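You operate a simulated robot arm through the tools that you are given. There is no shell and no other tool. Be economical: measure what you need, move in short steps, check, and stop when the job is done.

You are at the controls of a simulated two-armed robot. One attempt, no reset.

JOB
Pick up the green block with one hand, pass it to the other hand and put it on the blue-legged table top. Set down upright: green block.

Only the result counts: the job must be done as asked and must still hold three seconds after the hand-in. Knocking over, shifting, dropping, spilling or breaking anything else fails it.

ROBOT AND FRAMES
Two 7-joint arms with two-finger parallel grippers on one trunk, on a base that drives. Base frame: it is fixed to the floor where the robot stands at the start and does not move with it; the origin is under the middle of the robot, x ahead of it, y to its left, z up; the surface under the hand at the start is at about z = 82. Units: cm, degrees, N and s.
The left shoulder is at the start at [3, 11.9, 93.5], the right one opposite. With the tool pointing down near the work surface each hand reaches from about 28 to 68 cm from the robot's upright axis, wherever it stands, measured 20 degrees to its own side. Places, roughly: blue-legged table top [-120, 40, 80]. Payload 3.43 kg a hand.
The tool frame of a hand sits at the grasp point between the pads (the TCP): z along the fingers, y along the line on which they close. The tips reach 3 cm beyond it. Largest opening 9.4 cm; finger width 2.8, thickness 1; the body of the gripper, 5 by 9.6 cm, starts 5.5 cm behind the TCP.
Orientation is that of the tool frame in the base frame, as [roll, pitch, yaw] about the fixed x, y, z axes, in that order (R = Rz(yaw) Ry(pitch) Rx(roll)). With the fingers straight down and closing along the base's y, the tool's x points along the base's -x, its y along +y and its z along -z.

CONTROLS
- The arms move only by the tool play_rows. It takes "left_series", "right_series" or both (then of equal length, played together; a hand with none holds still); each is a list of rows, each an object of numbers (a shift or turn left out is 0, a gripper value left out holds the last): "dx", "dy", "dz": the shift along the base's x, y, z in units of 300 mm (1.0 is 300 mm); "wx", "wy", "wz": the turn, a rotation vector about the base's x, y, z in units of 180 degrees (1.0 is 180 degrees); "gripper": the closure in counts, from 0 (fully open) to 255 (shut). In form: [{"dx": .., "dy": .., "dz": .., "wx": .., "wy": .., "wz": .., "gripper": ..}, ...]. A call has 1 to 8 rows; each row is the pose to reach, as a shift and turn from the pose commanded when the call began. A call with a number of a shift or a turn outside -1 to 1 is refused whole. A row lasts 0.2 s, in which the tool goes at most 5 cm and 8.6 degrees; a call with a longer step from one row to the next is refused whole, and so is a gripper value outside its range. Where a pose cannot be reached the arm comes as near as it can. A force on the tool above 40 N (or 10 N above the force at the start of the call, whichever is more), or a blocked arm, ends the call early, and 0.2 s more pass. The fingers move at their own pace (about 7.2 cm/s each) and stop on an object; they squeeze with about 36 N. The grip force told is the motor's: it shows also when the fingers shut on nothing. Time passes only in rows, and 0.2 s behind the last, so rows that repeat a pose let the fingers close. The reply holds the time, the measured pose of the TCP, the force on the tool along the base axes, the opening and the grip force, in the units named above and with some noise, with the torque about the TCP (base axes, N m) and any sound that the robot's microphone picked up, and new pictures: "show" is both (left out), scene, wrist or none (wrist: the cameras of the hands that moved).
- Cameras (640 x 400 px; columns grow to the right, rows downward): "scene" is now at [-3.46, 5.45, 161.86]; the picture's right is [1.00, 0.08, 0.00], its down [0.07, -0.93, -0.37] and it looks along [-0.03, 0.36, -0.93] (base axes); focal length 214 px, centre (320, 200). "left" rides on the left gripper at [7.6, -1.4, -10.2] in its tool frame; the picture's right is [0.18, 0.98, 0.00], its down [-0.75, 0.14, -0.64] and it looks along [-0.63, 0.12, 0.77] (tool axes); focal length 243 px, centre (320, 200). "right" rides on the right gripper at [7.6, 1.4, -10.2] in its tool frame; the picture's right is [-0.18, 0.98, 0.00], its down [-0.75, -0.14, -0.64] and it looks along [-0.63, -0.12, 0.77] (tool axes); focal length 243 px, centre (320, 200). There is no depth. A picture from a camera that has moved, and an enlarged one, comes with that camera's place and axes in the base frame and with its lens.
- move_column(by): slides the trunk up (or, below 0, down) by that many cm; the arms and the scene camera ride with it, the base frame stays. It gives what a move gives, with no picture.
- base_move(legs): drives the robot by 1 to 6 legs, each [ahead, turn to the left] in cm and degrees, along the robot's own axes; the way and the turn of a leg run together, so that a leg with both is an arc; at most 150 cm and 180 degrees a leg. The arms and the cameras ride along, it lands a little off, and it stops where it bumps. It gives what a move gives, and a new picture of the scene camera.
- head_to(pan, tilt): turns the head with the scene camera to pan (to the left, within 143 degrees either way) and tilt (down, from -29 to 69), counted from straight ahead of the robot. It gives what a move gives, and a new picture of the scene camera.
- enlarge(camera, box): a new picture of the part [left, top, right, bottom] of that camera's present view, enlarged. The clock stands still meanwhile.
- close_job(): hands the job in; it is judged then, once.

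Work in short steps. Places have to be worked out from the pictures, the camera data and where the tool is seen: move nearer, look again, correct. Check each grasp and each placing, and mend what went wrong. You have 120 turns and 260 pictures in all, those below and enlarged ones among them. Open the grippers and draw the arms clear of the work before you hand the job in, unless the task says otherwise; then end with one line.

The tools are called after ">>>" by a JSON object that holds its "op" and its "data". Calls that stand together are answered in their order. play_rows: Moves the arms, as the interface text tells. Its arguments: {"type":"object","properties":{"left_series":{"type":"array","items":{"type":"object","properties":{"dx":{"type":"number"},"dy":{"type":"number"},"dz":{"type":"number"},"wx":{"type":"number"},"wy":{"type":"number"},"wz":{"type":"number"},"gripper":{"type":"number"}}}},"right_series":{"type":"array","items":{"type":"object","properties":{"dx":{"type":"number"},"dy":{"type":"number"},"dz":{"type":"number"},"wx":{"type":"number"},"wy":{"type":"number"},"wz":{"type":"number"},"gripper":{"type":"number"}}}},"show":{"type":"string","enum":["both","scene","wrist","none"]}},"required":[]} The other tools are called the same way: move_column (by) slides the trunk up or down; base_move (legs) drives the base; head_to (pan, tilt) turns the head that bears the scene camera; enlarge (camera, box) takes an enlarged picture of a part of a camera's view; close_job () hands the job in.

At the start:

```text
clock: 0.0
left_eef_pos: [41.28, 44.69, 106.43]
left_tcp_rot: [-179.9, 0.0, -179.9]
left_ft_force: [0.4, 0.7, 0.2]
left_moment: [-0.01, -0.02, -0.01]
left_finger_gap: 9.4
left_finger_force: 0.1
right_eef_pos: [35.76, 6.7, 101.96]
right_tcp_rot: [-179.9, -0.1, 179.9]
right_ft_force: [-0.4, 0.4, -0.7]
right_moment: [0.0, 0.0, 0.0]
right_finger_gap: 9.38
right_finger_force: 0.0
trunk travel left (down, up): [-20.0, 21.0]
robot x, y, heading: [0.2, -0.15, -0.1]
head pan, tilt: [94.3, 68.6]
```

scene: 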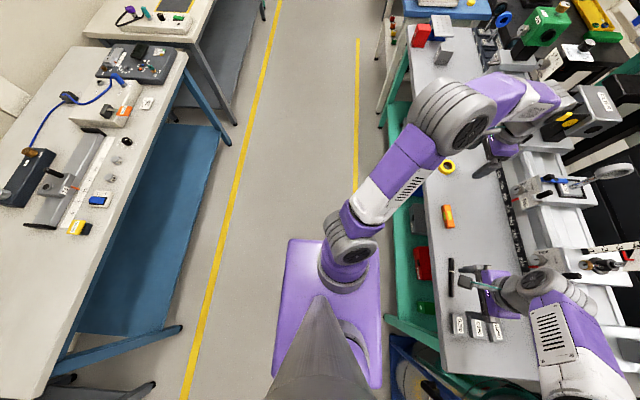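
right: 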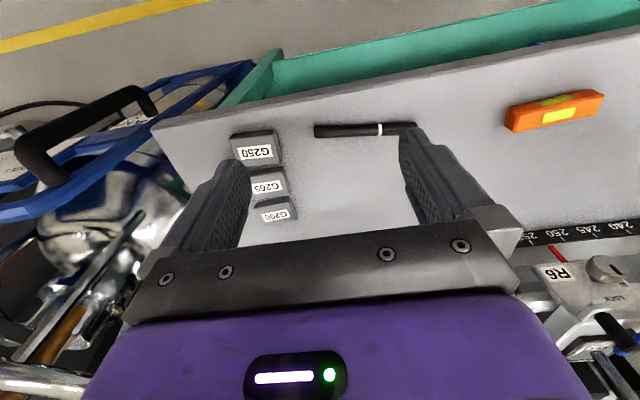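
left: 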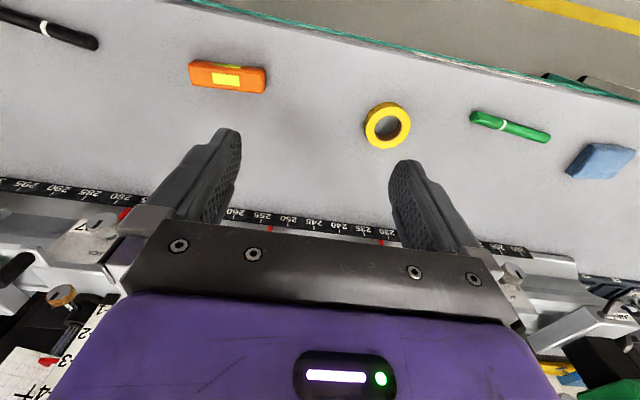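

I can't identify the green block for certain yet, so I'll look ahead over the work bench.

>>> {"op": "head_to", "data": {"pan": 40, "tilt": 45}}

>>> {"op": "head_to", "data": {"pan": -30, "tilt": 45}}

```text
clock: 1.2
left_eef_pos: [41.38, 44.72, 106.54]
left_tcp_rot: [180.0, 0.0, -180.0]
left_ft_force: [-0.7, 0.5, 0.6]
left_moment: [-0.02, 0.01, 0.0]
left_finger_gap: 9.43
left_finger_force: 0.2
right_eef_pos: [35.67, 6.75, 102.03]
right_tcp_rot: [180.0, 0.0, -180.0]
right_ft_force: [0.1, 0.3, -0.1]
right_moment: [-0.02, 0.05, 0.02]
right_finger_gap: 9.4
right_finger_force: 0.0
trunk travel left (down, up): [-20.0, 21.0]
robot x, y, heading: [-0.18, 0.14, -0.3]
head pan, tilt: [40.0, 45.0]
camera scene: at [3.19, 5.08, 164.72], right [0.64, -0.77, 0.0], down [-0.54, -0.46, -0.71], along [0.54, 0.45, -0.71], focal length 214 px, centre (320, 200)
```

scene: 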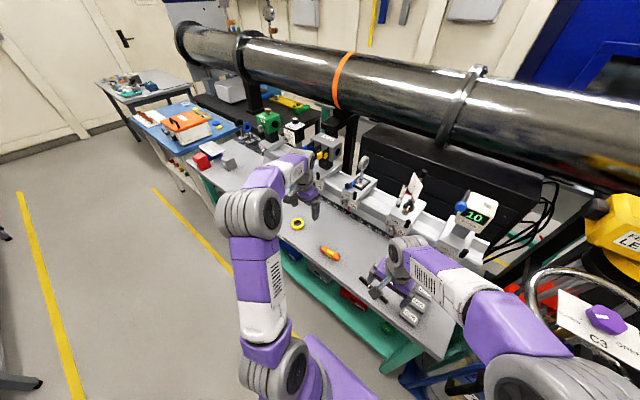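

```text
clock: 2.6
left_eef_pos: [41.39, 44.6, 106.46]
left_tcp_rot: [179.9, 0.0, -180.0]
left_ft_force: [-1.8, 0.4, 0.4]
left_moment: [0.03, 0.01, 0.03]
left_finger_gap: 9.44
left_finger_force: 0.0
right_eef_pos: [35.68, 6.59, 101.98]
right_tcp_rot: [180.0, 0.0, -180.0]
right_ft_force: [0.0, -0.2, -0.2]
right_moment: [-0.04, -0.03, -0.03]
right_finger_gap: 9.4
right_finger_force: 0.0
trunk travel left (down, up): [-20.0, 21.0]
robot x, y, heading: [-0.11, 0.02, -0.1]
head pan, tilt: [-30.0, 45.0]
camera scene: at [4.02, -4.21, 164.73], right [-0.5, -0.87, 0.0], down [-0.61, 0.35, -0.71], along [0.61, -0.35, -0.71], focal length 214 px, centre (320, 200)
```

scene: 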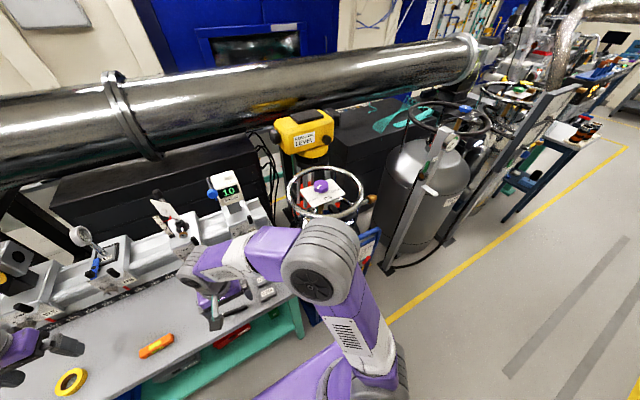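

The bench's left end shows red and grey blocks and a green object. I'll turn the head there and enlarge.

>>> {"op": "head_to", "data": {"pan": 65, "tilt": 40}}

>>> {"op": "enlarge", "data": {"camera": "scene", "box": [300, 60, 540, 210]}}

>>> {"op": "enlarge", "data": {"camera": "scene", "box": [300, 200, 540, 350]}}

```text
clock: 4.3
left_eef_pos: [41.46, 44.66, 106.47]
left_tcp_rot: [-180.0, 0.0, -180.0]
left_ft_force: [0.5, -0.6, -0.5]
left_moment: [-0.01, 0.01, 0.01]
left_finger_gap: 9.39
left_finger_force: 0.1
right_eef_pos: [35.64, 6.69, 102.0]
right_tcp_rot: [179.9, 0.0, -179.9]
right_ft_force: [0.5, -0.1, 0.0]
right_moment: [0.0, 0.0, -0.03]
right_finger_gap: 9.4
right_finger_force: 0.0
trunk travel left (down, up): [-20.0, 21.0]
robot x, y, heading: [0.11, -0.19, -0.2]
head pan, tilt: [65.0, 40.0]
camera scene: at [0.57, 7.55, 165.45], right [0.91, -0.42, 0.0], down [-0.27, -0.58, -0.77], along [0.32, 0.69, -0.64], focal length 214 px, centre (320, 200)
```

scene: 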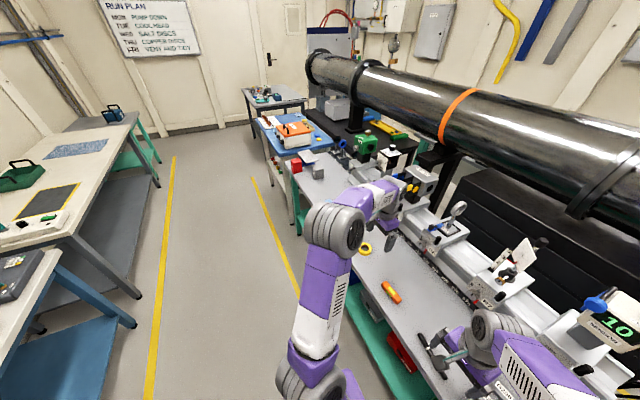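

```text
2.67 times, centred on (420, 135) of scene
camera zoom: at [0.57, 7.55, 165.45], right [0.91, -0.42, 0.0], down [-0.27, -0.58, -0.77], along [0.32, 0.69, -0.64], focal length 572 px, centre (53, 373)
```

zoom: 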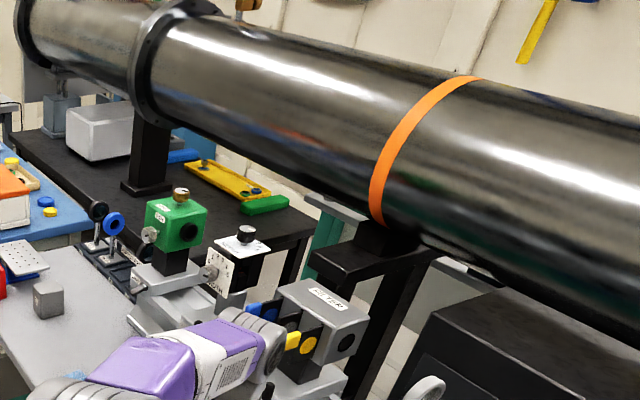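

```text
2.67 times, centred on (420, 275) of scene
camera zoom: at [0.57, 7.55, 165.45], right [0.91, -0.42, 0.0], down [-0.27, -0.58, -0.77], along [0.32, 0.69, -0.64], focal length 572 px, centre (53, 0)
```

zoom: 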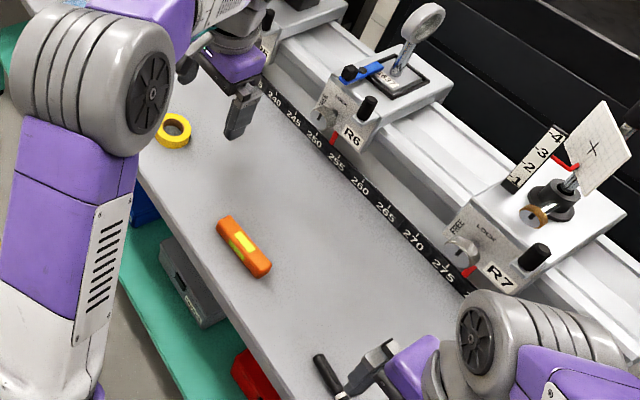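

No clear green block on the bench. I'll survey other directions.

>>> {"op": "head_to", "data": {"pan": 130, "tilt": 35}}

>>> {"op": "head_to", "data": {"pan": -110, "tilt": 35}}

>>> {"op": "head_to", "data": {"pan": 95, "tilt": 30}}

```text
clock: 5.7
left_eef_pos: [41.32, 44.58, 106.37]
left_tcp_rot: [-179.9, 0.0, 179.9]
left_ft_force: [0.0, -1.3, 0.7]
left_moment: [0.0, 0.0, -0.03]
left_finger_gap: 9.37
left_finger_force: 0.1
right_eef_pos: [35.64, 6.8, 102.1]
right_tcp_rot: [-180.0, 0.0, 180.0]
right_ft_force: [-0.8, 0.1, 0.2]
right_moment: [-0.01, 0.02, 0.0]
right_finger_gap: 9.38
right_finger_force: 0.1
trunk travel left (down, up): [-20.0, 21.0]
robot x, y, heading: [0.02, 0.13, 0.1]
head pan, tilt: [130.0, 35.0]
camera scene: at [-8.68, 6.6, 166.21], right [0.77, 0.64, 0.0], down [0.37, -0.44, -0.82], along [-0.53, 0.63, -0.57], focal length 214 px, centre (320, 200)
```

scene: 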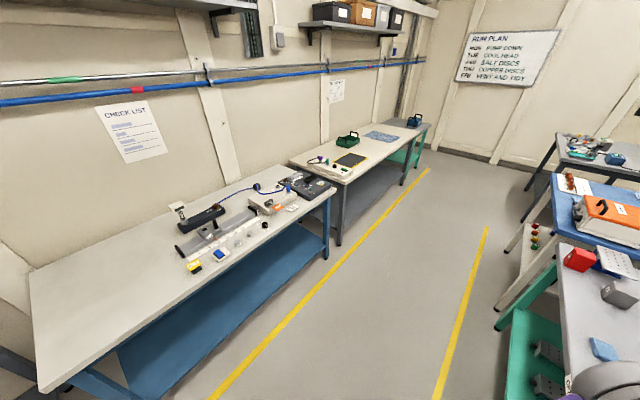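

```text
clock: 9.1
left_eef_pos: [41.35, 44.66, 106.48]
left_tcp_rot: [179.9, 0.1, 179.9]
left_ft_force: [-0.2, 0.4, -0.1]
left_moment: [0.0, 0.02, -0.01]
left_finger_gap: 9.38
left_finger_force: 0.0
right_eef_pos: [35.73, 6.71, 101.99]
right_tcp_rot: [179.9, 0.0, 180.0]
right_ft_force: [-0.2, -0.2, 0.5]
right_moment: [0.0, -0.02, 0.01]
right_finger_gap: 9.4
right_finger_force: 0.0
trunk travel left (down, up): [-20.0, 21.0]
robot x, y, heading: [0.38, 0.09, 0.1]
head pan, tilt: [-110.0, 35.0]
camera scene: at [-6.04, -8.43, 166.21], right [-0.94, 0.34, 0.0], down [0.2, 0.54, -0.82], along [-0.28, -0.77, -0.57], focal length 214 px, centre (320, 200)
```

scene: 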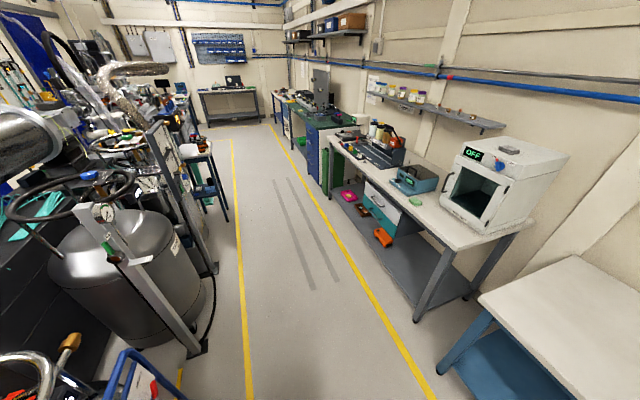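

```text
clock: 12.1
left_eef_pos: [41.38, 44.67, 106.41]
left_tcp_rot: [-179.9, -0.1, 180.0]
left_ft_force: [-1.0, -0.2, 0.0]
left_moment: [-0.01, 0.03, 0.0]
left_finger_gap: 9.41
left_finger_force: 0.0
right_eef_pos: [35.8, 6.7, 102.01]
right_tcp_rot: [180.0, 0.0, -179.9]
right_ft_force: [-1.3, -0.1, 0.0]
right_moment: [0.02, 0.0, 0.03]
right_finger_gap: 9.42
right_finger_force: 0.0
trunk travel left (down, up): [-20.0, 21.0]
robot x, y, heading: [-0.03, 0.13, -0.1]
head pan, tilt: [95.0, 30.0]
camera scene: at [-3.81, 8.86, 166.99], right [1.0, 0.09, 0.0], down [0.04, -0.5, -0.87], along [-0.08, 0.86, -0.5], focal length 214 px, centre (320, 200)
```

scene: 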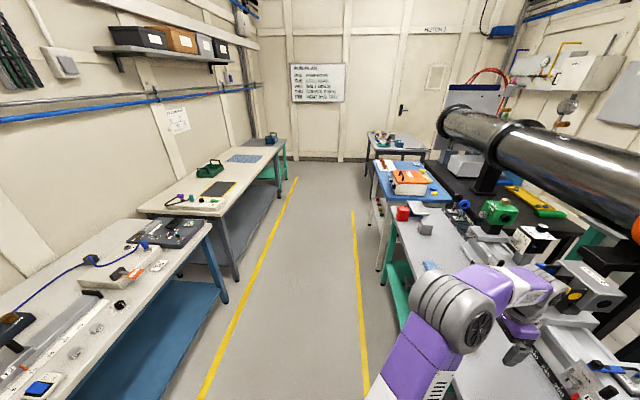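

Not found yet; I'll look straight ahead and steeply down, and enlarge candidates.

>>> {"op": "enlarge", "data": {"camera": "scene", "box": [350, 120, 590, 270]}}

>>> {"op": "enlarge", "data": {"camera": "scene", "box": [80, 120, 320, 270]}}

>>> {"op": "head_to", "data": {"pan": 0, "tilt": 60}}

>>> {"op": "head_to", "data": {"pan": 60, "tilt": 65}}

```text
2.67 times, centred on (470, 195) of scene
camera zoom: at [-3.81, 8.86, 166.99], right [1.0, 0.09, 0.0], down [0.04, -0.5, -0.87], along [-0.08, 0.86, -0.5], focal length 572 px, centre (-80, 213)
```

zoom: 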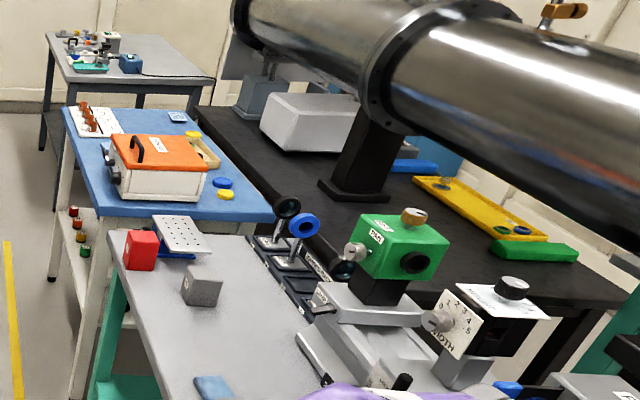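

```text
2.67 times, centred on (200, 195) of scene
camera zoom: at [-3.81, 8.86, 166.99], right [1.0, 0.09, 0.0], down [0.04, -0.5, -0.87], along [-0.08, 0.86, -0.5], focal length 572 px, centre (640, 213)
```

zoom: 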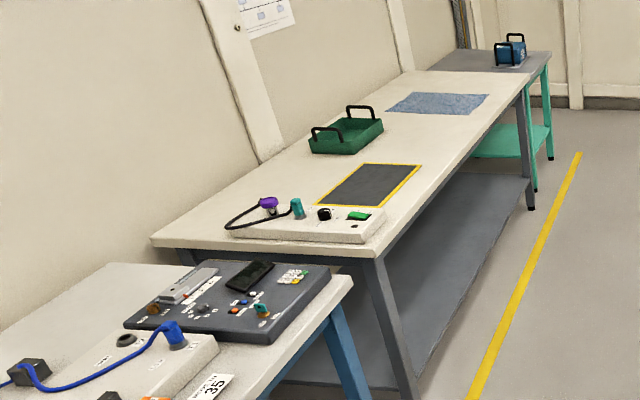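

```text
clock: 13.8
left_eef_pos: [41.42, 44.74, 106.43]
left_tcp_rot: [180.0, -0.1, -179.9]
left_ft_force: [1.3, 0.7, 0.2]
left_moment: [0.01, -0.03, 0.01]
left_finger_gap: 9.37
left_finger_force: 0.1
right_eef_pos: [35.71, 6.68, 102.06]
right_tcp_rot: [-180.0, 0.0, -180.0]
right_ft_force: [0.3, -0.1, 0.0]
right_moment: [0.01, -0.02, -0.01]
right_finger_gap: 9.41
right_finger_force: 0.0
trunk travel left (down, up): [-20.0, 21.0]
robot x, y, heading: [-0.35, 0.02, -0.0]
head pan, tilt: [0.0, 60.0]
camera scene: at [3.64, -0.14, 162.78], right [0.0, -1.0, 0.0], down [-0.87, 0.0, -0.5], along [0.5, 0.0, -0.87], focal length 214 px, centre (320, 200)
```

scene: 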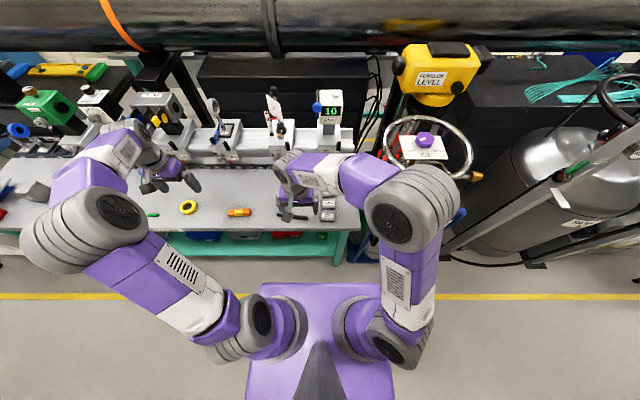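

```text
clock: 15.1
left_eef_pos: [41.38, 44.72, 106.62]
left_tcp_rot: [-179.9, -0.1, -180.0]
left_ft_force: [-1.2, 0.0, 0.4]
left_moment: [0.02, 0.0, 0.0]
left_finger_gap: 9.36
left_finger_force: 0.1
right_eef_pos: [35.67, 6.62, 102.06]
right_tcp_rot: [-180.0, 0.1, 179.9]
right_ft_force: [0.1, -0.3, 0.0]
right_moment: [0.01, 0.0, -0.02]
right_finger_gap: 9.4
right_finger_force: 0.1
trunk travel left (down, up): [-20.0, 21.0]
robot x, y, heading: [0.01, 0.06, 0.0]
head pan, tilt: [60.0, 65.0]
camera scene: at [0.01, 5.1, 162.22], right [0.87, -0.5, 0.0], down [-0.45, -0.78, -0.42], along [0.21, 0.37, -0.91], focal length 214 px, centre (320, 200)
```

scene: 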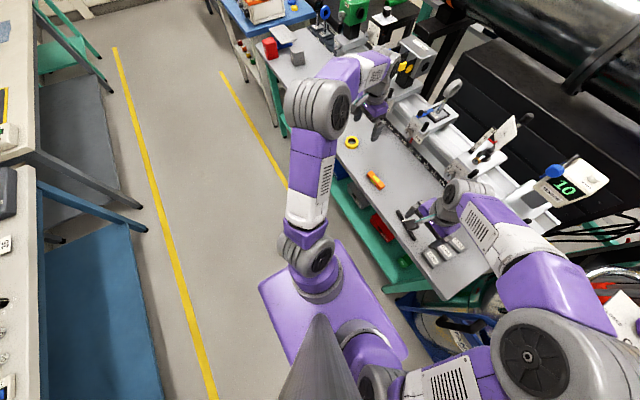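

Something green is on the lower shelf; enlarge it.

>>> {"op": "enlarge", "data": {"camera": "scene", "box": [320, 130, 480, 290]}}

>>> {"op": "enlarge", "data": {"camera": "scene", "box": [220, 0, 420, 130]}}

```text
2.50 times, centred on (400, 210) of scene
camera zoom: at [0.01, 5.1, 162.22], right [0.87, -0.5, 0.0], down [-0.45, -0.78, -0.42], along [0.21, 0.37, -0.91], focal length 536 px, centre (120, 175)
```

zoom: 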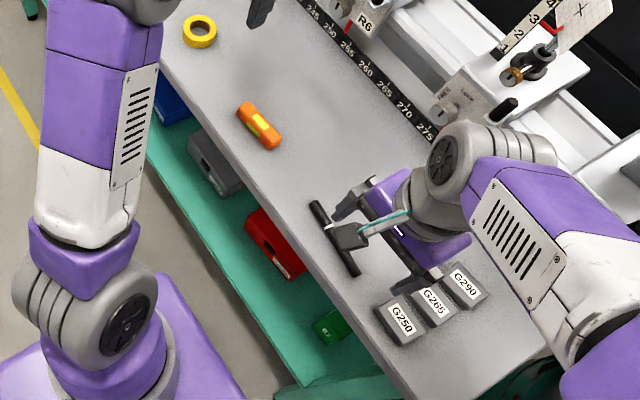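

```text
3.08 times, centred on (320, 65) of scene
camera zoom: at [0.01, 5.1, 162.22], right [0.87, -0.5, 0.0], down [-0.45, -0.78, -0.42], along [0.21, 0.37, -0.91], focal length 660 px, centre (320, 615)
```

zoom: 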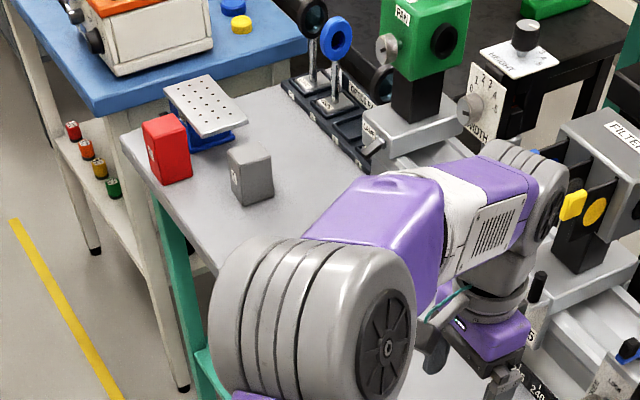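

The left arm hides part of the bench. I'll move the left hand up and leftward so its camera shows that part.

>>> {"op": "play_rows", "data": {"left_series": [{"dz": 0.12, "dx": -0.05}, {"dz": 0.24, "dy": 0.1, "dx": -0.1}, {"dz": 0.3, "dy": 0.24, "dx": -0.15}, {"dz": 0.35, "dy": 0.38, "dx": -0.2}, {"dz": 0.35, "dy": 0.5, "dx": -0.25}, {"dz": 0.35, "dy": 0.6, "dx": -0.3}]}}

```text
clock: 16.5
left_eef_pos: [32.36, 62.94, 116.83]
left_tcp_rot: [-179.8, 0.0, -180.0]
left_ft_force: [2.1, 0.8, 0.4]
left_moment: [0.0, 0.01, 0.01]
left_finger_gap: 9.41
left_finger_force: 0.0
right_eef_pos: [35.75, 6.75, 102.07]
right_tcp_rot: [180.0, 0.0, 179.9]
right_ft_force: [-0.4, 0.4, 0.6]
right_moment: [-0.03, -0.01, 0.01]
right_finger_gap: 9.4
right_finger_force: 0.0
trunk travel left (down, up): [-20.0, 21.0]
robot x, y, heading: [-0.03, 0.37, 0.1]
head pan, tilt: [60.0, 65.0]
camera scene: at [0.0, 5.23, 162.22], right [0.87, -0.5, 0.0], down [-0.45, -0.79, -0.42], along [0.21, 0.37, -0.91], focal length 214 px, centre (320, 200)
camera left: at [24.94, 61.29, 127.02], right [-0.18, 0.98, 0.0], down [0.75, 0.14, 0.64], along [0.63, 0.12, -0.77], focal length 243 px, centre (320, 200)
```

scene: 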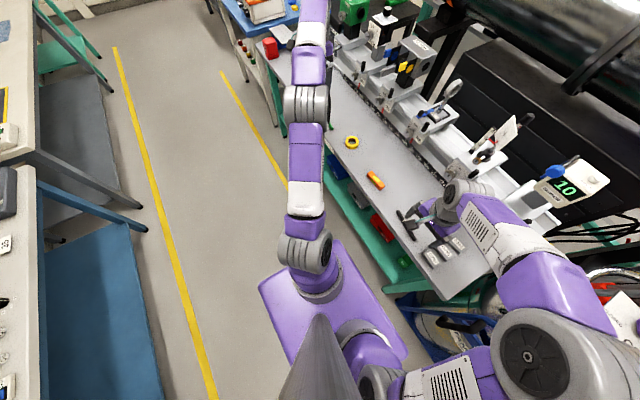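
left: 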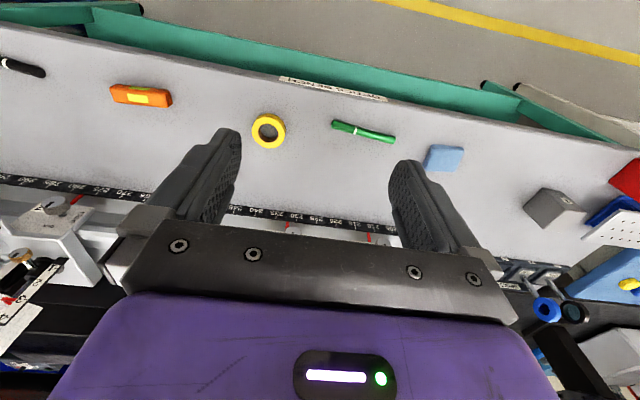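

No green block on this bench top. I'll check the remaining directions.

>>> {"op": "head_to", "data": {"pan": -70, "tilt": 50}}

>>> {"op": "head_to", "data": {"pan": -140, "tilt": 40}}

>>> {"op": "enlarge", "data": {"camera": "scene", "box": [0, 0, 320, 200]}}

>>> {"op": "head_to", "data": {"pan": 142, "tilt": 50}}

>>> {"op": "enlarge", "data": {"camera": "scene", "box": [100, 20, 400, 220]}}

```text
clock: 18.6
left_eef_pos: [32.45, 62.62, 116.87]
left_tcp_rot: [179.9, 0.1, -180.0]
left_ft_force: [-1.4, 0.0, -0.2]
left_moment: [0.03, 0.0, -0.03]
left_finger_gap: 9.4
left_finger_force: 0.2
right_eef_pos: [35.67, 6.75, 101.93]
right_tcp_rot: [-180.0, 0.0, 180.0]
right_ft_force: [-0.4, -0.1, 0.0]
right_moment: [0.03, 0.0, -0.03]
right_finger_gap: 9.4
right_finger_force: 0.1
trunk travel left (down, up): [-20.0, 21.0]
robot x, y, heading: [0.06, -0.16, 0.0]
head pan, tilt: [-70.0, 50.0]
camera scene: at [-0.39, -7.38, 164.03], right [-0.94, -0.34, 0.0], down [-0.26, 0.72, -0.64], along [0.22, -0.6, -0.77], focal length 214 px, centre (320, 200)
```

scene: 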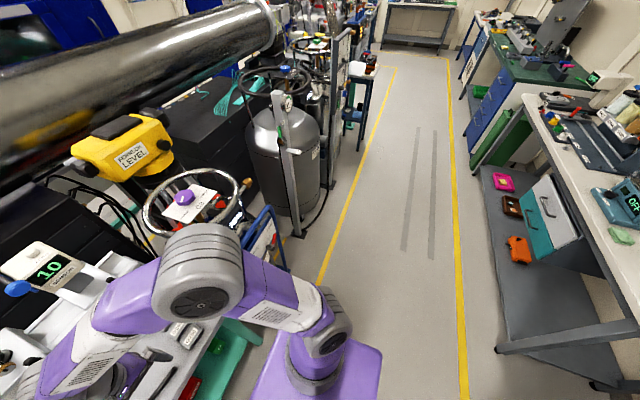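

```text
clock: 20.0
left_eef_pos: [32.41, 62.68, 116.99]
left_tcp_rot: [-180.0, 0.0, -179.9]
left_ft_force: [0.0, 0.3, -0.1]
left_moment: [0.01, 0.0, -0.02]
left_finger_gap: 9.42
left_finger_force: 0.1
right_eef_pos: [35.74, 6.78, 102.0]
right_tcp_rot: [-180.0, -0.1, -179.9]
right_ft_force: [0.5, -0.6, 0.3]
right_moment: [0.01, -0.01, -0.04]
right_finger_gap: 9.39
right_finger_force: 0.0
trunk travel left (down, up): [-20.0, 21.0]
robot x, y, heading: [0.02, -0.36, -0.1]
head pan, tilt: [-140.0, 40.0]
camera scene: at [-9.54, -5.62, 165.45], right [-0.64, 0.77, 0.0], down [0.49, 0.41, -0.77], along [-0.59, -0.49, -0.64], focal length 214 px, centre (320, 200)
```

scene: 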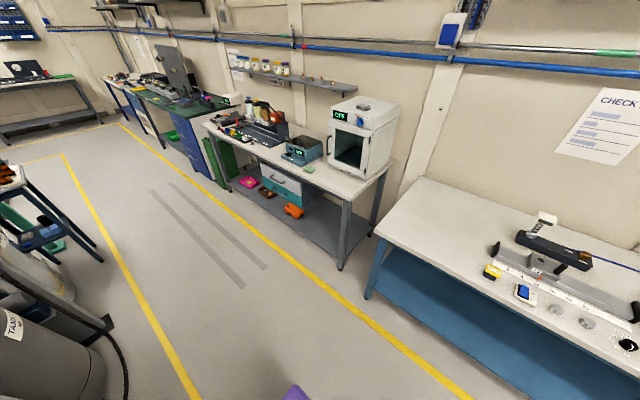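

```text
2.00 times, centred on (160, 100) of scene
camera zoom: at [-9.54, -5.62, 165.45], right [-0.64, 0.77, 0.0], down [0.49, 0.41, -0.77], along [-0.59, -0.49, -0.64], focal length 429 px, centre (640, 400)
```

zoom: 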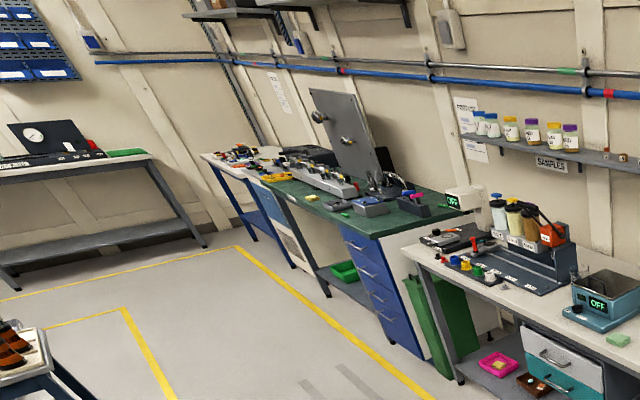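

```text
clock: 23.9
left_eef_pos: [32.45, 62.7, 116.88]
left_tcp_rot: [-180.0, 0.0, 179.9]
left_ft_force: [0.0, -0.1, -1.6]
left_moment: [-0.02, 0.01, 0.0]
left_finger_gap: 9.4
left_finger_force: 0.0
right_eef_pos: [35.81, 6.74, 102.11]
right_tcp_rot: [-180.0, 0.1, -180.0]
right_ft_force: [0.9, -1.1, -0.2]
right_moment: [0.01, 0.01, -0.01]
right_finger_gap: 9.4
right_finger_force: 0.0
trunk travel left (down, up): [-20.0, 21.0]
robot x, y, heading: [-0.06, -0.03, 0.0]
head pan, tilt: [142.0, 50.0]
camera scene: at [-9.1, 4.59, 164.03], right [0.62, 0.79, 0.0], down [0.6, -0.47, -0.64], along [-0.51, 0.4, -0.77], focal length 214 px, centre (320, 200)
```

scene: 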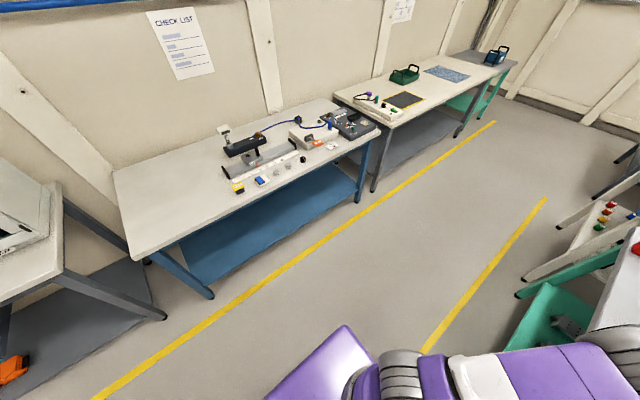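

```text
2.00 times, centred on (250, 120) of scene
camera zoom: at [-9.1, 4.59, 164.03], right [0.62, 0.79, 0.0], down [0.6, -0.47, -0.64], along [-0.51, 0.4, -0.77], focal length 429 px, centre (460, 360)
```

zoom: 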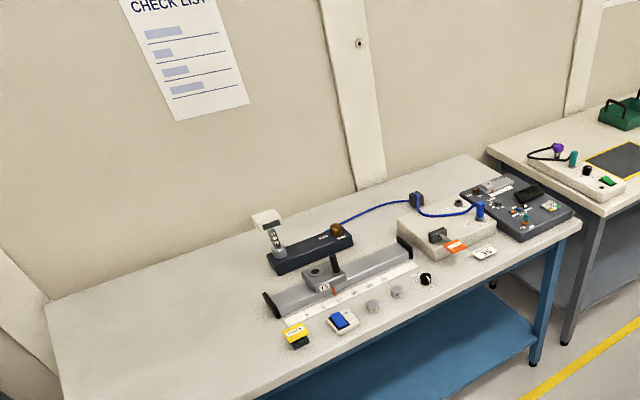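

The best candidate is the small green item on the bench's lower shelf. I'll back off 35 cm and look at it from a lower angle.

>>> {"op": "base_move", "data": {"legs": [[-35, 0]]}}

>>> {"op": "head_to", "data": {"pan": 0, "tilt": 50}}

>>> {"op": "enlarge", "data": {"camera": "scene", "box": [200, 120, 440, 270]}}

```text
clock: 26.2
left_eef_pos: [-2.34, 62.79, 116.79]
left_tcp_rot: [-180.0, 0.1, -179.9]
left_ft_force: [-0.4, 1.2, 0.7]
left_moment: [0.01, -0.03, 0.02]
left_finger_gap: 9.41
left_finger_force: 0.1
right_eef_pos: [0.92, 6.8, 102.01]
right_tcp_rot: [180.0, 0.0, -179.9]
right_ft_force: [0.0, 0.1, 0.5]
right_moment: [0.01, -0.01, 0.0]
right_finger_gap: 9.4
right_finger_force: 0.0
trunk travel left (down, up): [-20.0, 21.0]
robot x, y, heading: [-35.16, 0.2, 0.2]
head pan, tilt: [142.0, 50.0]
camera scene: at [-43.9, 4.55, 164.03], right [0.61, 0.79, 0.0], down [0.6, -0.47, -0.64], along [-0.51, 0.39, -0.77], focal length 214 px, centre (320, 200)
```

scene: 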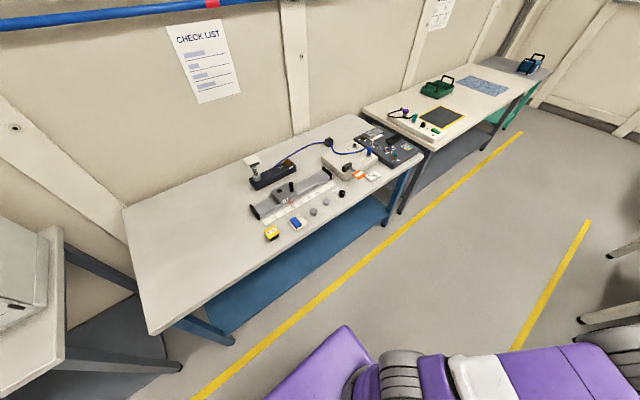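

```text
clock: 28.4
left_eef_pos: [-2.32, 62.68, 116.96]
left_tcp_rot: [-180.0, 0.0, -180.0]
left_ft_force: [-0.7, 0.3, -0.7]
left_moment: [-0.01, 0.01, 0.01]
left_finger_gap: 9.4
left_finger_force: 0.0
right_eef_pos: [0.94, 6.77, 101.98]
right_tcp_rot: [180.0, 0.0, -179.9]
right_ft_force: [-0.6, -0.1, -0.2]
right_moment: [0.02, 0.0, -0.02]
right_finger_gap: 9.4
right_finger_force: 0.2
trunk travel left (down, up): [-20.0, 21.0]
robot x, y, heading: [-34.7, 0.14, 0.2]
head pan, tilt: [0.0, 50.0]
camera scene: at [-30.05, -0.16, 164.03], right [0.0, -1.0, 0.0], down [-0.77, 0.0, -0.64], along [0.64, 0.0, -0.77], focal length 214 px, centre (320, 200)
```

scene: 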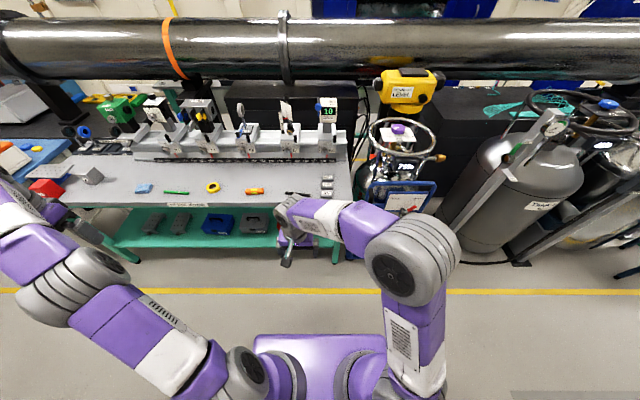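

```text
2.67 times, centred on (320, 195) of scene
camera zoom: at [-30.05, -0.16, 164.03], right [0.0, -1.0, 0.0], down [-0.77, 0.0, -0.64], along [0.64, 0.0, -0.77], focal length 572 px, centre (320, 213)
```

zoom: 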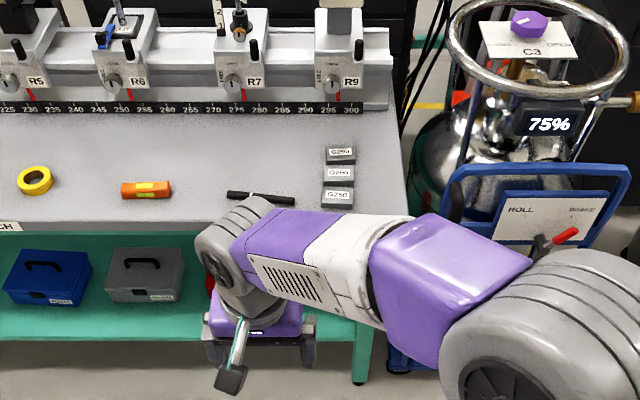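

Shelf items are toolboxes. Next I'll check the light-green item on the table behind to the right.

>>> {"op": "head_to", "data": {"pan": -115, "tilt": 35}}

>>> {"op": "enlarge", "data": {"camera": "scene", "box": [340, 80, 540, 205]}}

>>> {"op": "enlarge", "data": {"camera": "scene", "box": [200, 40, 400, 165]}}

```text
clock: 30.4
left_eef_pos: [-2.31, 62.7, 116.97]
left_tcp_rot: [-180.0, 0.0, -179.8]
left_ft_force: [0.2, -0.6, 0.2]
left_moment: [0.04, -0.01, 0.02]
left_finger_gap: 9.38
left_finger_force: 0.2
right_eef_pos: [0.94, 6.81, 102.11]
right_tcp_rot: [-180.0, 0.1, -179.8]
right_ft_force: [0.3, -0.5, 0.4]
right_moment: [0.01, 0.01, 0.01]
right_finger_gap: 9.39
right_finger_force: 0.0
trunk travel left (down, up): [-20.0, 21.0]
robot x, y, heading: [-34.97, 0.16, 0.1]
head pan, tilt: [-115.0, 35.0]
camera scene: at [-41.45, -8.17, 166.21], right [-0.91, 0.42, 0.0], down [0.24, 0.52, -0.82], along [-0.34, -0.74, -0.57], focal length 214 px, centre (320, 200)
```

scene: 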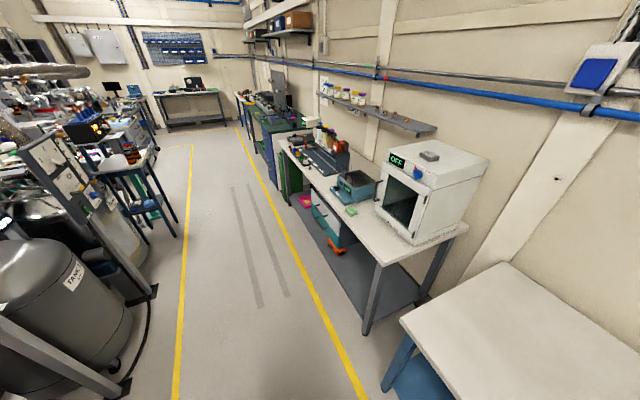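

```text
3.20 times, centred on (440, 142) of scene
camera zoom: at [-41.45, -8.17, 166.21], right [-0.91, 0.42, 0.0], down [0.24, 0.52, -0.82], along [-0.34, -0.74, -0.57], focal length 686 px, centre (-64, 384)
```

zoom: 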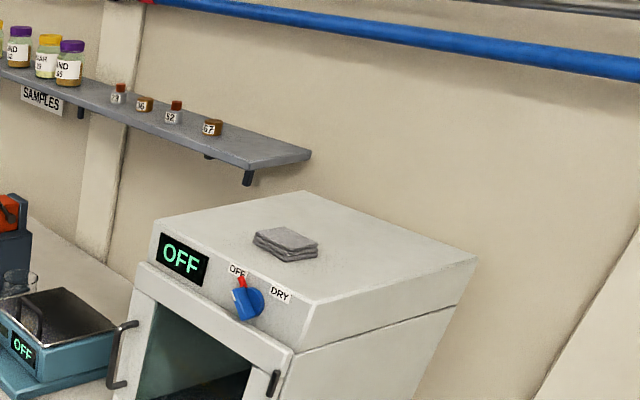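

```text
3.20 times, centred on (300, 102) of scene
camera zoom: at [-41.45, -8.17, 166.21], right [-0.91, 0.42, 0.0], down [0.24, 0.52, -0.82], along [-0.34, -0.74, -0.57], focal length 686 px, centre (384, 512)
```

zoom: 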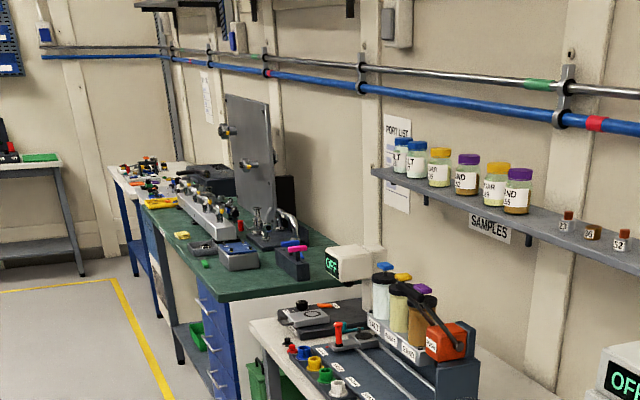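

Still not decisive; now from this position I'll view the bench's left end again, around the arm.

>>> {"op": "head_to", "data": {"pan": 50, "tilt": 30}}

>>> {"op": "enlarge", "data": {"camera": "scene", "box": [240, 100, 460, 240]}}

```text
clock: 32.9
left_eef_pos: [-2.41, 62.69, 116.97]
left_tcp_rot: [-180.0, 0.0, -179.9]
left_ft_force: [0.2, 0.1, -1.0]
left_moment: [0.01, -0.02, -0.01]
left_finger_gap: 9.4
left_finger_force: 0.0
right_eef_pos: [1.06, 6.72, 102.0]
right_tcp_rot: [-180.0, -0.1, -179.8]
right_ft_force: [1.2, 0.2, -0.3]
right_moment: [0.03, 0.01, -0.01]
right_finger_gap: 9.39
right_finger_force: 0.1
trunk travel left (down, up): [-20.0, 21.0]
robot x, y, heading: [-34.98, -0.01, 0.2]
head pan, tilt: [50.0, 30.0]
camera scene: at [-31.94, 6.75, 166.99], right [0.77, -0.64, 0.0], down [-0.32, -0.38, -0.87], along [0.56, 0.66, -0.5], focal length 214 px, centre (320, 200)
```

scene: 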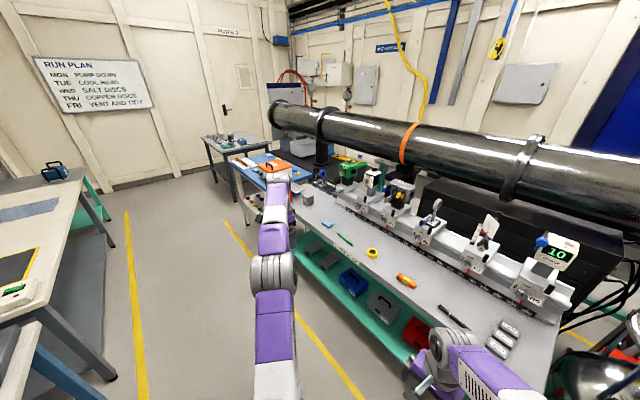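

```text
2.86 times, centred on (350, 170) of scene
camera zoom: at [-31.94, 6.75, 166.99], right [0.77, -0.64, 0.0], down [-0.32, -0.38, -0.87], along [0.56, 0.66, -0.5], focal length 613 px, centre (234, 286)
```

zoom: 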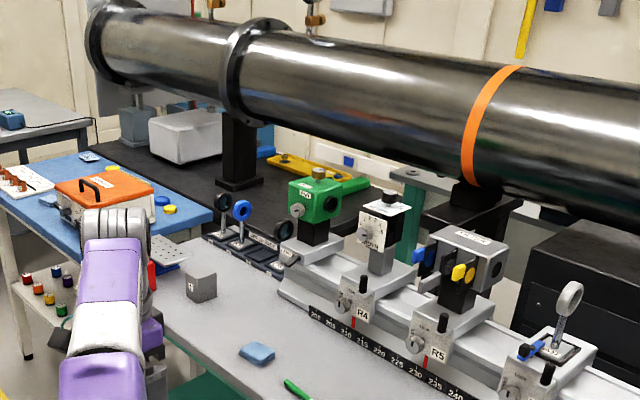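

I'll examine the far tables in detail before driving.

>>> {"op": "enlarge", "data": {"camera": "scene", "box": [190, 120, 310, 200]}}

>>> {"op": "head_to", "data": {"pan": 115, "tilt": 30}}

>>> {"op": "enlarge", "data": {"camera": "scene", "box": [120, 140, 320, 265]}}

>>> {"op": "enlarge", "data": {"camera": "scene", "box": [300, 100, 460, 200]}}

```text
5.00 times, centred on (250, 160) of scene
camera zoom: at [-31.94, 6.75, 166.99], right [0.77, -0.64, 0.0], down [-0.32, -0.38, -0.87], along [0.56, 0.66, -0.5], focal length 1072 px, centre (670, 400)
```

zoom: 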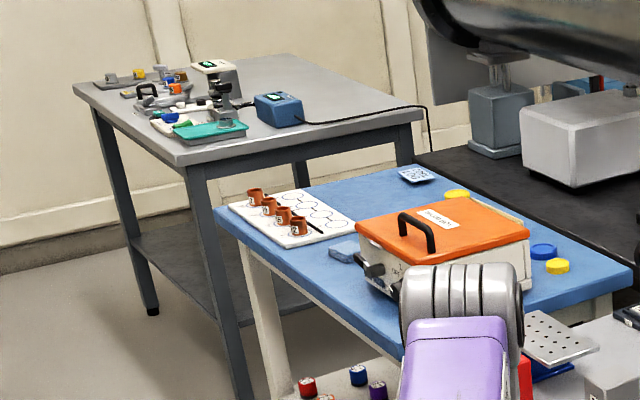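

```text
clock: 34.2
left_eef_pos: [-2.37, 62.85, 116.86]
left_tcp_rot: [179.9, -0.1, -179.9]
left_ft_force: [0.3, -0.5, 0.0]
left_moment: [0.03, 0.01, -0.02]
left_finger_gap: 9.41
left_finger_force: 0.0
right_eef_pos: [1.1, 6.78, 102.01]
right_tcp_rot: [180.0, 0.0, -179.9]
right_ft_force: [-1.0, 0.4, -0.3]
right_moment: [0.02, 0.0, -0.01]
right_finger_gap: 9.39
right_finger_force: 0.1
trunk travel left (down, up): [-20.0, 21.0]
robot x, y, heading: [-34.79, 0.23, 0.3]
head pan, tilt: [115.0, 30.0]
camera scene: at [-41.57, 8.01, 166.99], right [0.91, 0.42, 0.0], down [0.21, -0.45, -0.87], along [-0.37, 0.78, -0.5], focal length 214 px, centre (320, 200)
```

scene: 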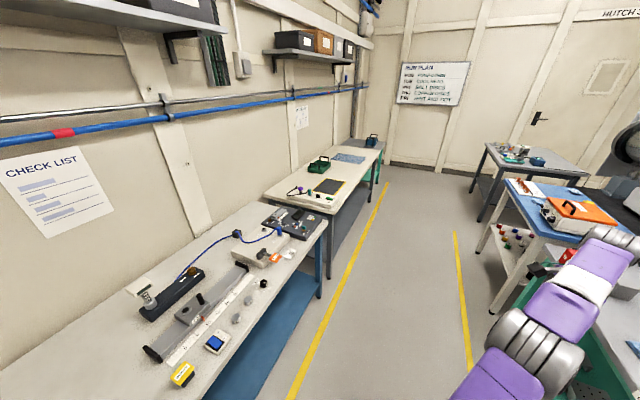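

```text
3.20 times, centred on (220, 202) of scene
camera zoom: at [-41.57, 8.01, 166.99], right [0.91, 0.42, 0.0], down [0.21, -0.45, -0.87], along [-0.37, 0.78, -0.5], focal length 686 px, centre (640, 192)
```

zoom: 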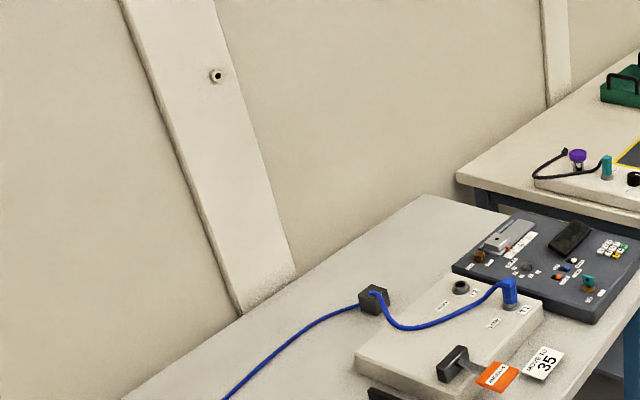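

```text
4.00 times, centred on (380, 150) of scene
camera zoom: at [-41.57, 8.01, 166.99], right [0.91, 0.42, 0.0], down [0.21, -0.45, -0.87], along [-0.37, 0.78, -0.5], focal length 858 px, centre (80, 400)
```

zoom: 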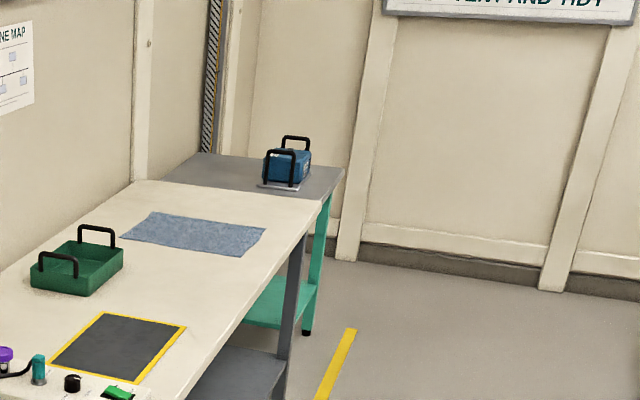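

Enlargements carry real detail, so I'll zoom strongly on the tables behind to the right.

>>> {"op": "head_to", "data": {"pan": -115, "tilt": 30}}

>>> {"op": "enlarge", "data": {"camera": "scene", "box": [270, 130, 390, 205]}}

>>> {"op": "enlarge", "data": {"camera": "scene", "box": [230, 90, 320, 147]}}

>>> {"op": "enlarge", "data": {"camera": "scene", "box": [0, 60, 240, 210]}}

```text
clock: 37.5
left_eef_pos: [-2.41, 62.68, 116.86]
left_tcp_rot: [-180.0, 0.0, -179.9]
left_ft_force: [-0.9, 0.1, 0.4]
left_moment: [0.0, 0.0, 0.0]
left_finger_gap: 9.41
left_finger_force: 0.1
right_eef_pos: [0.97, 6.73, 102.03]
right_tcp_rot: [-179.9, 0.0, -180.0]
right_ft_force: [-0.3, -0.3, 0.7]
right_moment: [-0.02, -0.01, 0.0]
right_finger_gap: 9.4
right_finger_force: 0.0
trunk travel left (down, up): [-20.0, 21.0]
robot x, y, heading: [-34.8, -0.13, -0.1]
head pan, tilt: [-115.0, 30.0]
camera scene: at [-41.55, -8.39, 166.99], right [-0.91, 0.42, 0.0], down [0.21, 0.45, -0.87], along [-0.36, -0.79, -0.5], focal length 214 px, centre (320, 200)
```

scene: 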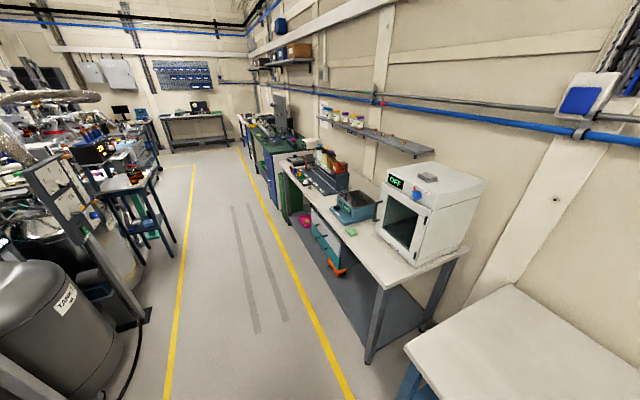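

```text
5.33 times, centred on (330, 168) of scene
camera zoom: at [-41.55, -8.39, 166.99], right [-0.91, 0.42, 0.0], down [0.21, 0.45, -0.87], along [-0.36, -0.79, -0.5], focal length 1144 px, centre (267, 373)
```

zoom: 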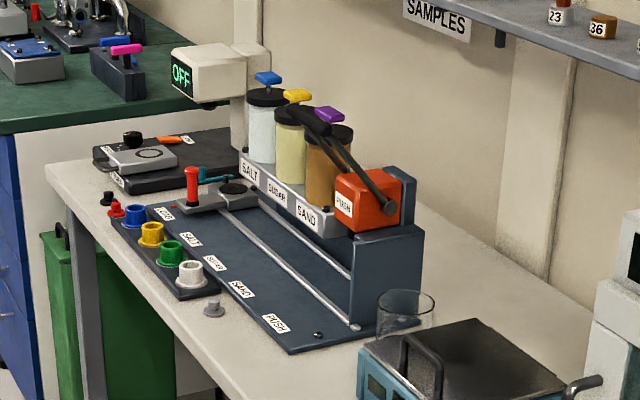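

```text
7.02 times, centred on (275, 118) of scene
camera zoom: at [-41.55, -8.39, 166.99], right [-0.91, 0.42, 0.0], down [0.21, 0.45, -0.87], along [-0.36, -0.79, -0.5], focal length 1505 px, centre (636, 772)
```

zoom: 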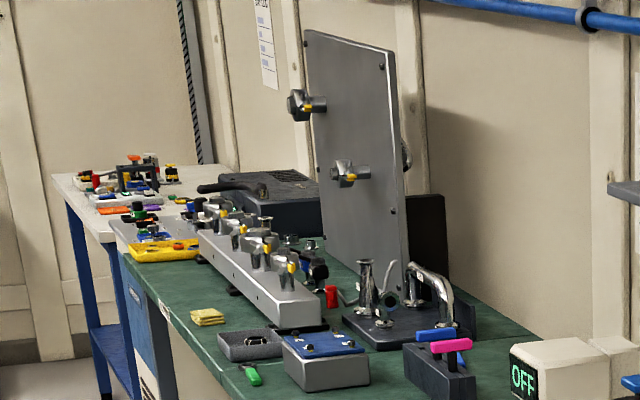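

```text
2.67 times, centred on (120, 135) of scene
camera zoom: at [-41.55, -8.39, 166.99], right [-0.91, 0.42, 0.0], down [0.21, 0.45, -0.87], along [-0.36, -0.79, -0.5], focal length 572 px, centre (853, 373)
```

zoom: 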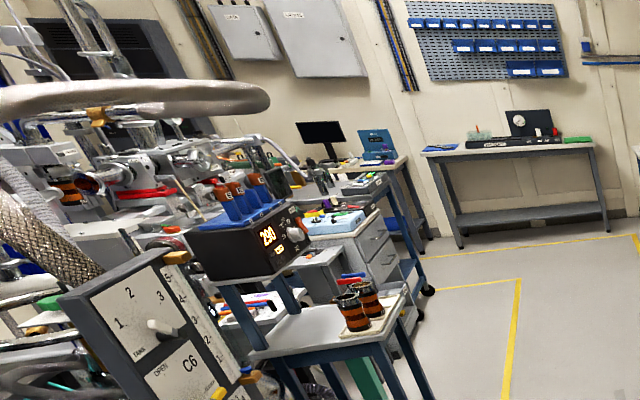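

The left end of the bench deserves a clear view; I'll pull the left arm back in and rightward, out of the line of sight.

>>> {"op": "play_rows", "data": {"left_series": [{"dy": -0.15}, {"dy": -0.3}, {"dy": -0.45, "dz": -0.05}, {"dy": -0.6, "dz": -0.1}, {"dy": -0.75, "dz": -0.15}, {"dy": -0.9, "dz": -0.2}, {"dy": -1.0, "dz": -0.25}, {"dy": -1.0, "dz": -0.25}], "show": "none"}}

>>> {"op": "head_to", "data": {"pan": 50, "tilt": 30}}

>>> {"op": "enlarge", "data": {"camera": "scene", "box": [240, 150, 400, 250]}}

```text
clock: 39.3
left_eef_pos: [-2.35, 32.66, 109.38]
left_tcp_rot: [-180.0, -0.1, -179.9]
left_ft_force: [-0.6, -0.3, -0.8]
left_moment: [-0.01, 0.03, -0.01]
left_finger_gap: 9.4
left_finger_force: 0.1
right_eef_pos: [1.02, 6.67, 101.96]
right_tcp_rot: [179.9, 0.0, -179.9]
right_ft_force: [-0.3, 0.9, -0.3]
right_moment: [0.0, 0.06, -0.02]
right_finger_gap: 9.39
right_finger_force: 0.0
trunk travel left (down, up): [-20.0, 21.0]
robot x, y, heading: [-34.8, -0.15, 0.1]
head pan, tilt: [-115.0, 30.0]
```

```text
clock: 41.8
left_eef_pos: [-2.3, 32.54, 109.37]
left_tcp_rot: [-180.0, 0.0, -180.0]
left_ft_force: [-0.5, 0.4, -0.4]
left_moment: [0.01, -0.05, 0.03]
left_finger_gap: 9.41
left_finger_force: 0.1
right_eef_pos: [0.95, 6.68, 102.0]
right_tcp_rot: [-179.9, 0.0, -179.9]
right_ft_force: [-1.1, 0.3, 0.4]
right_moment: [0.01, 0.0, 0.0]
right_finger_gap: 9.4
right_finger_force: 0.0
trunk travel left (down, up): [-20.0, 21.0]
robot x, y, heading: [-34.22, -0.22, -0.3]
head pan, tilt: [50.0, 30.0]
camera scene: at [-31.94, 6.75, 166.99], right [0.77, -0.64, 0.0], down [-0.32, -0.38, -0.87], along [0.56, 0.66, -0.5], focal length 214 px, centre (320, 200)
```

scene: 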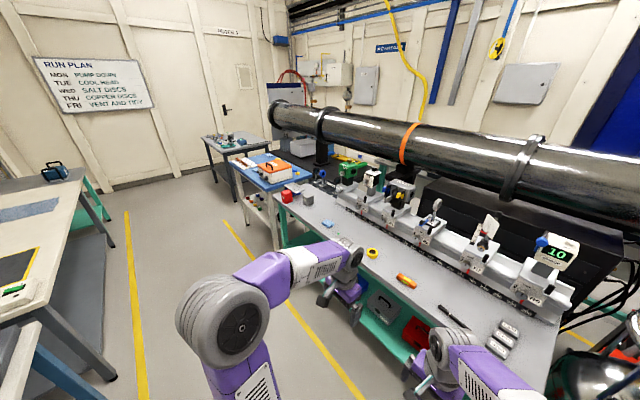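

```text
4.00 times, centred on (320, 200) of scene
camera zoom: at [-31.94, 6.75, 166.99], right [0.77, -0.64, 0.0], down [-0.32, -0.38, -0.87], along [0.56, 0.66, -0.5], focal length 858 px, centre (320, 200)
```

zoom: 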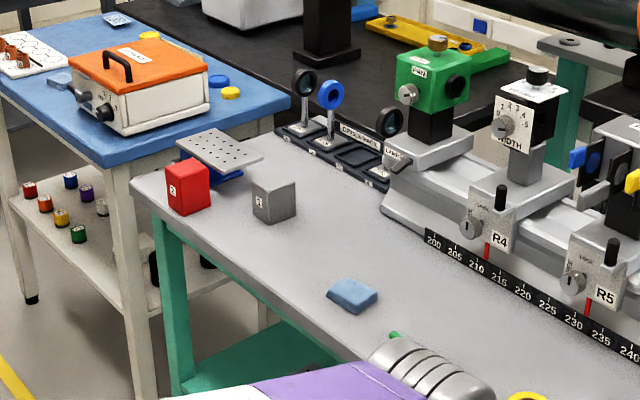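

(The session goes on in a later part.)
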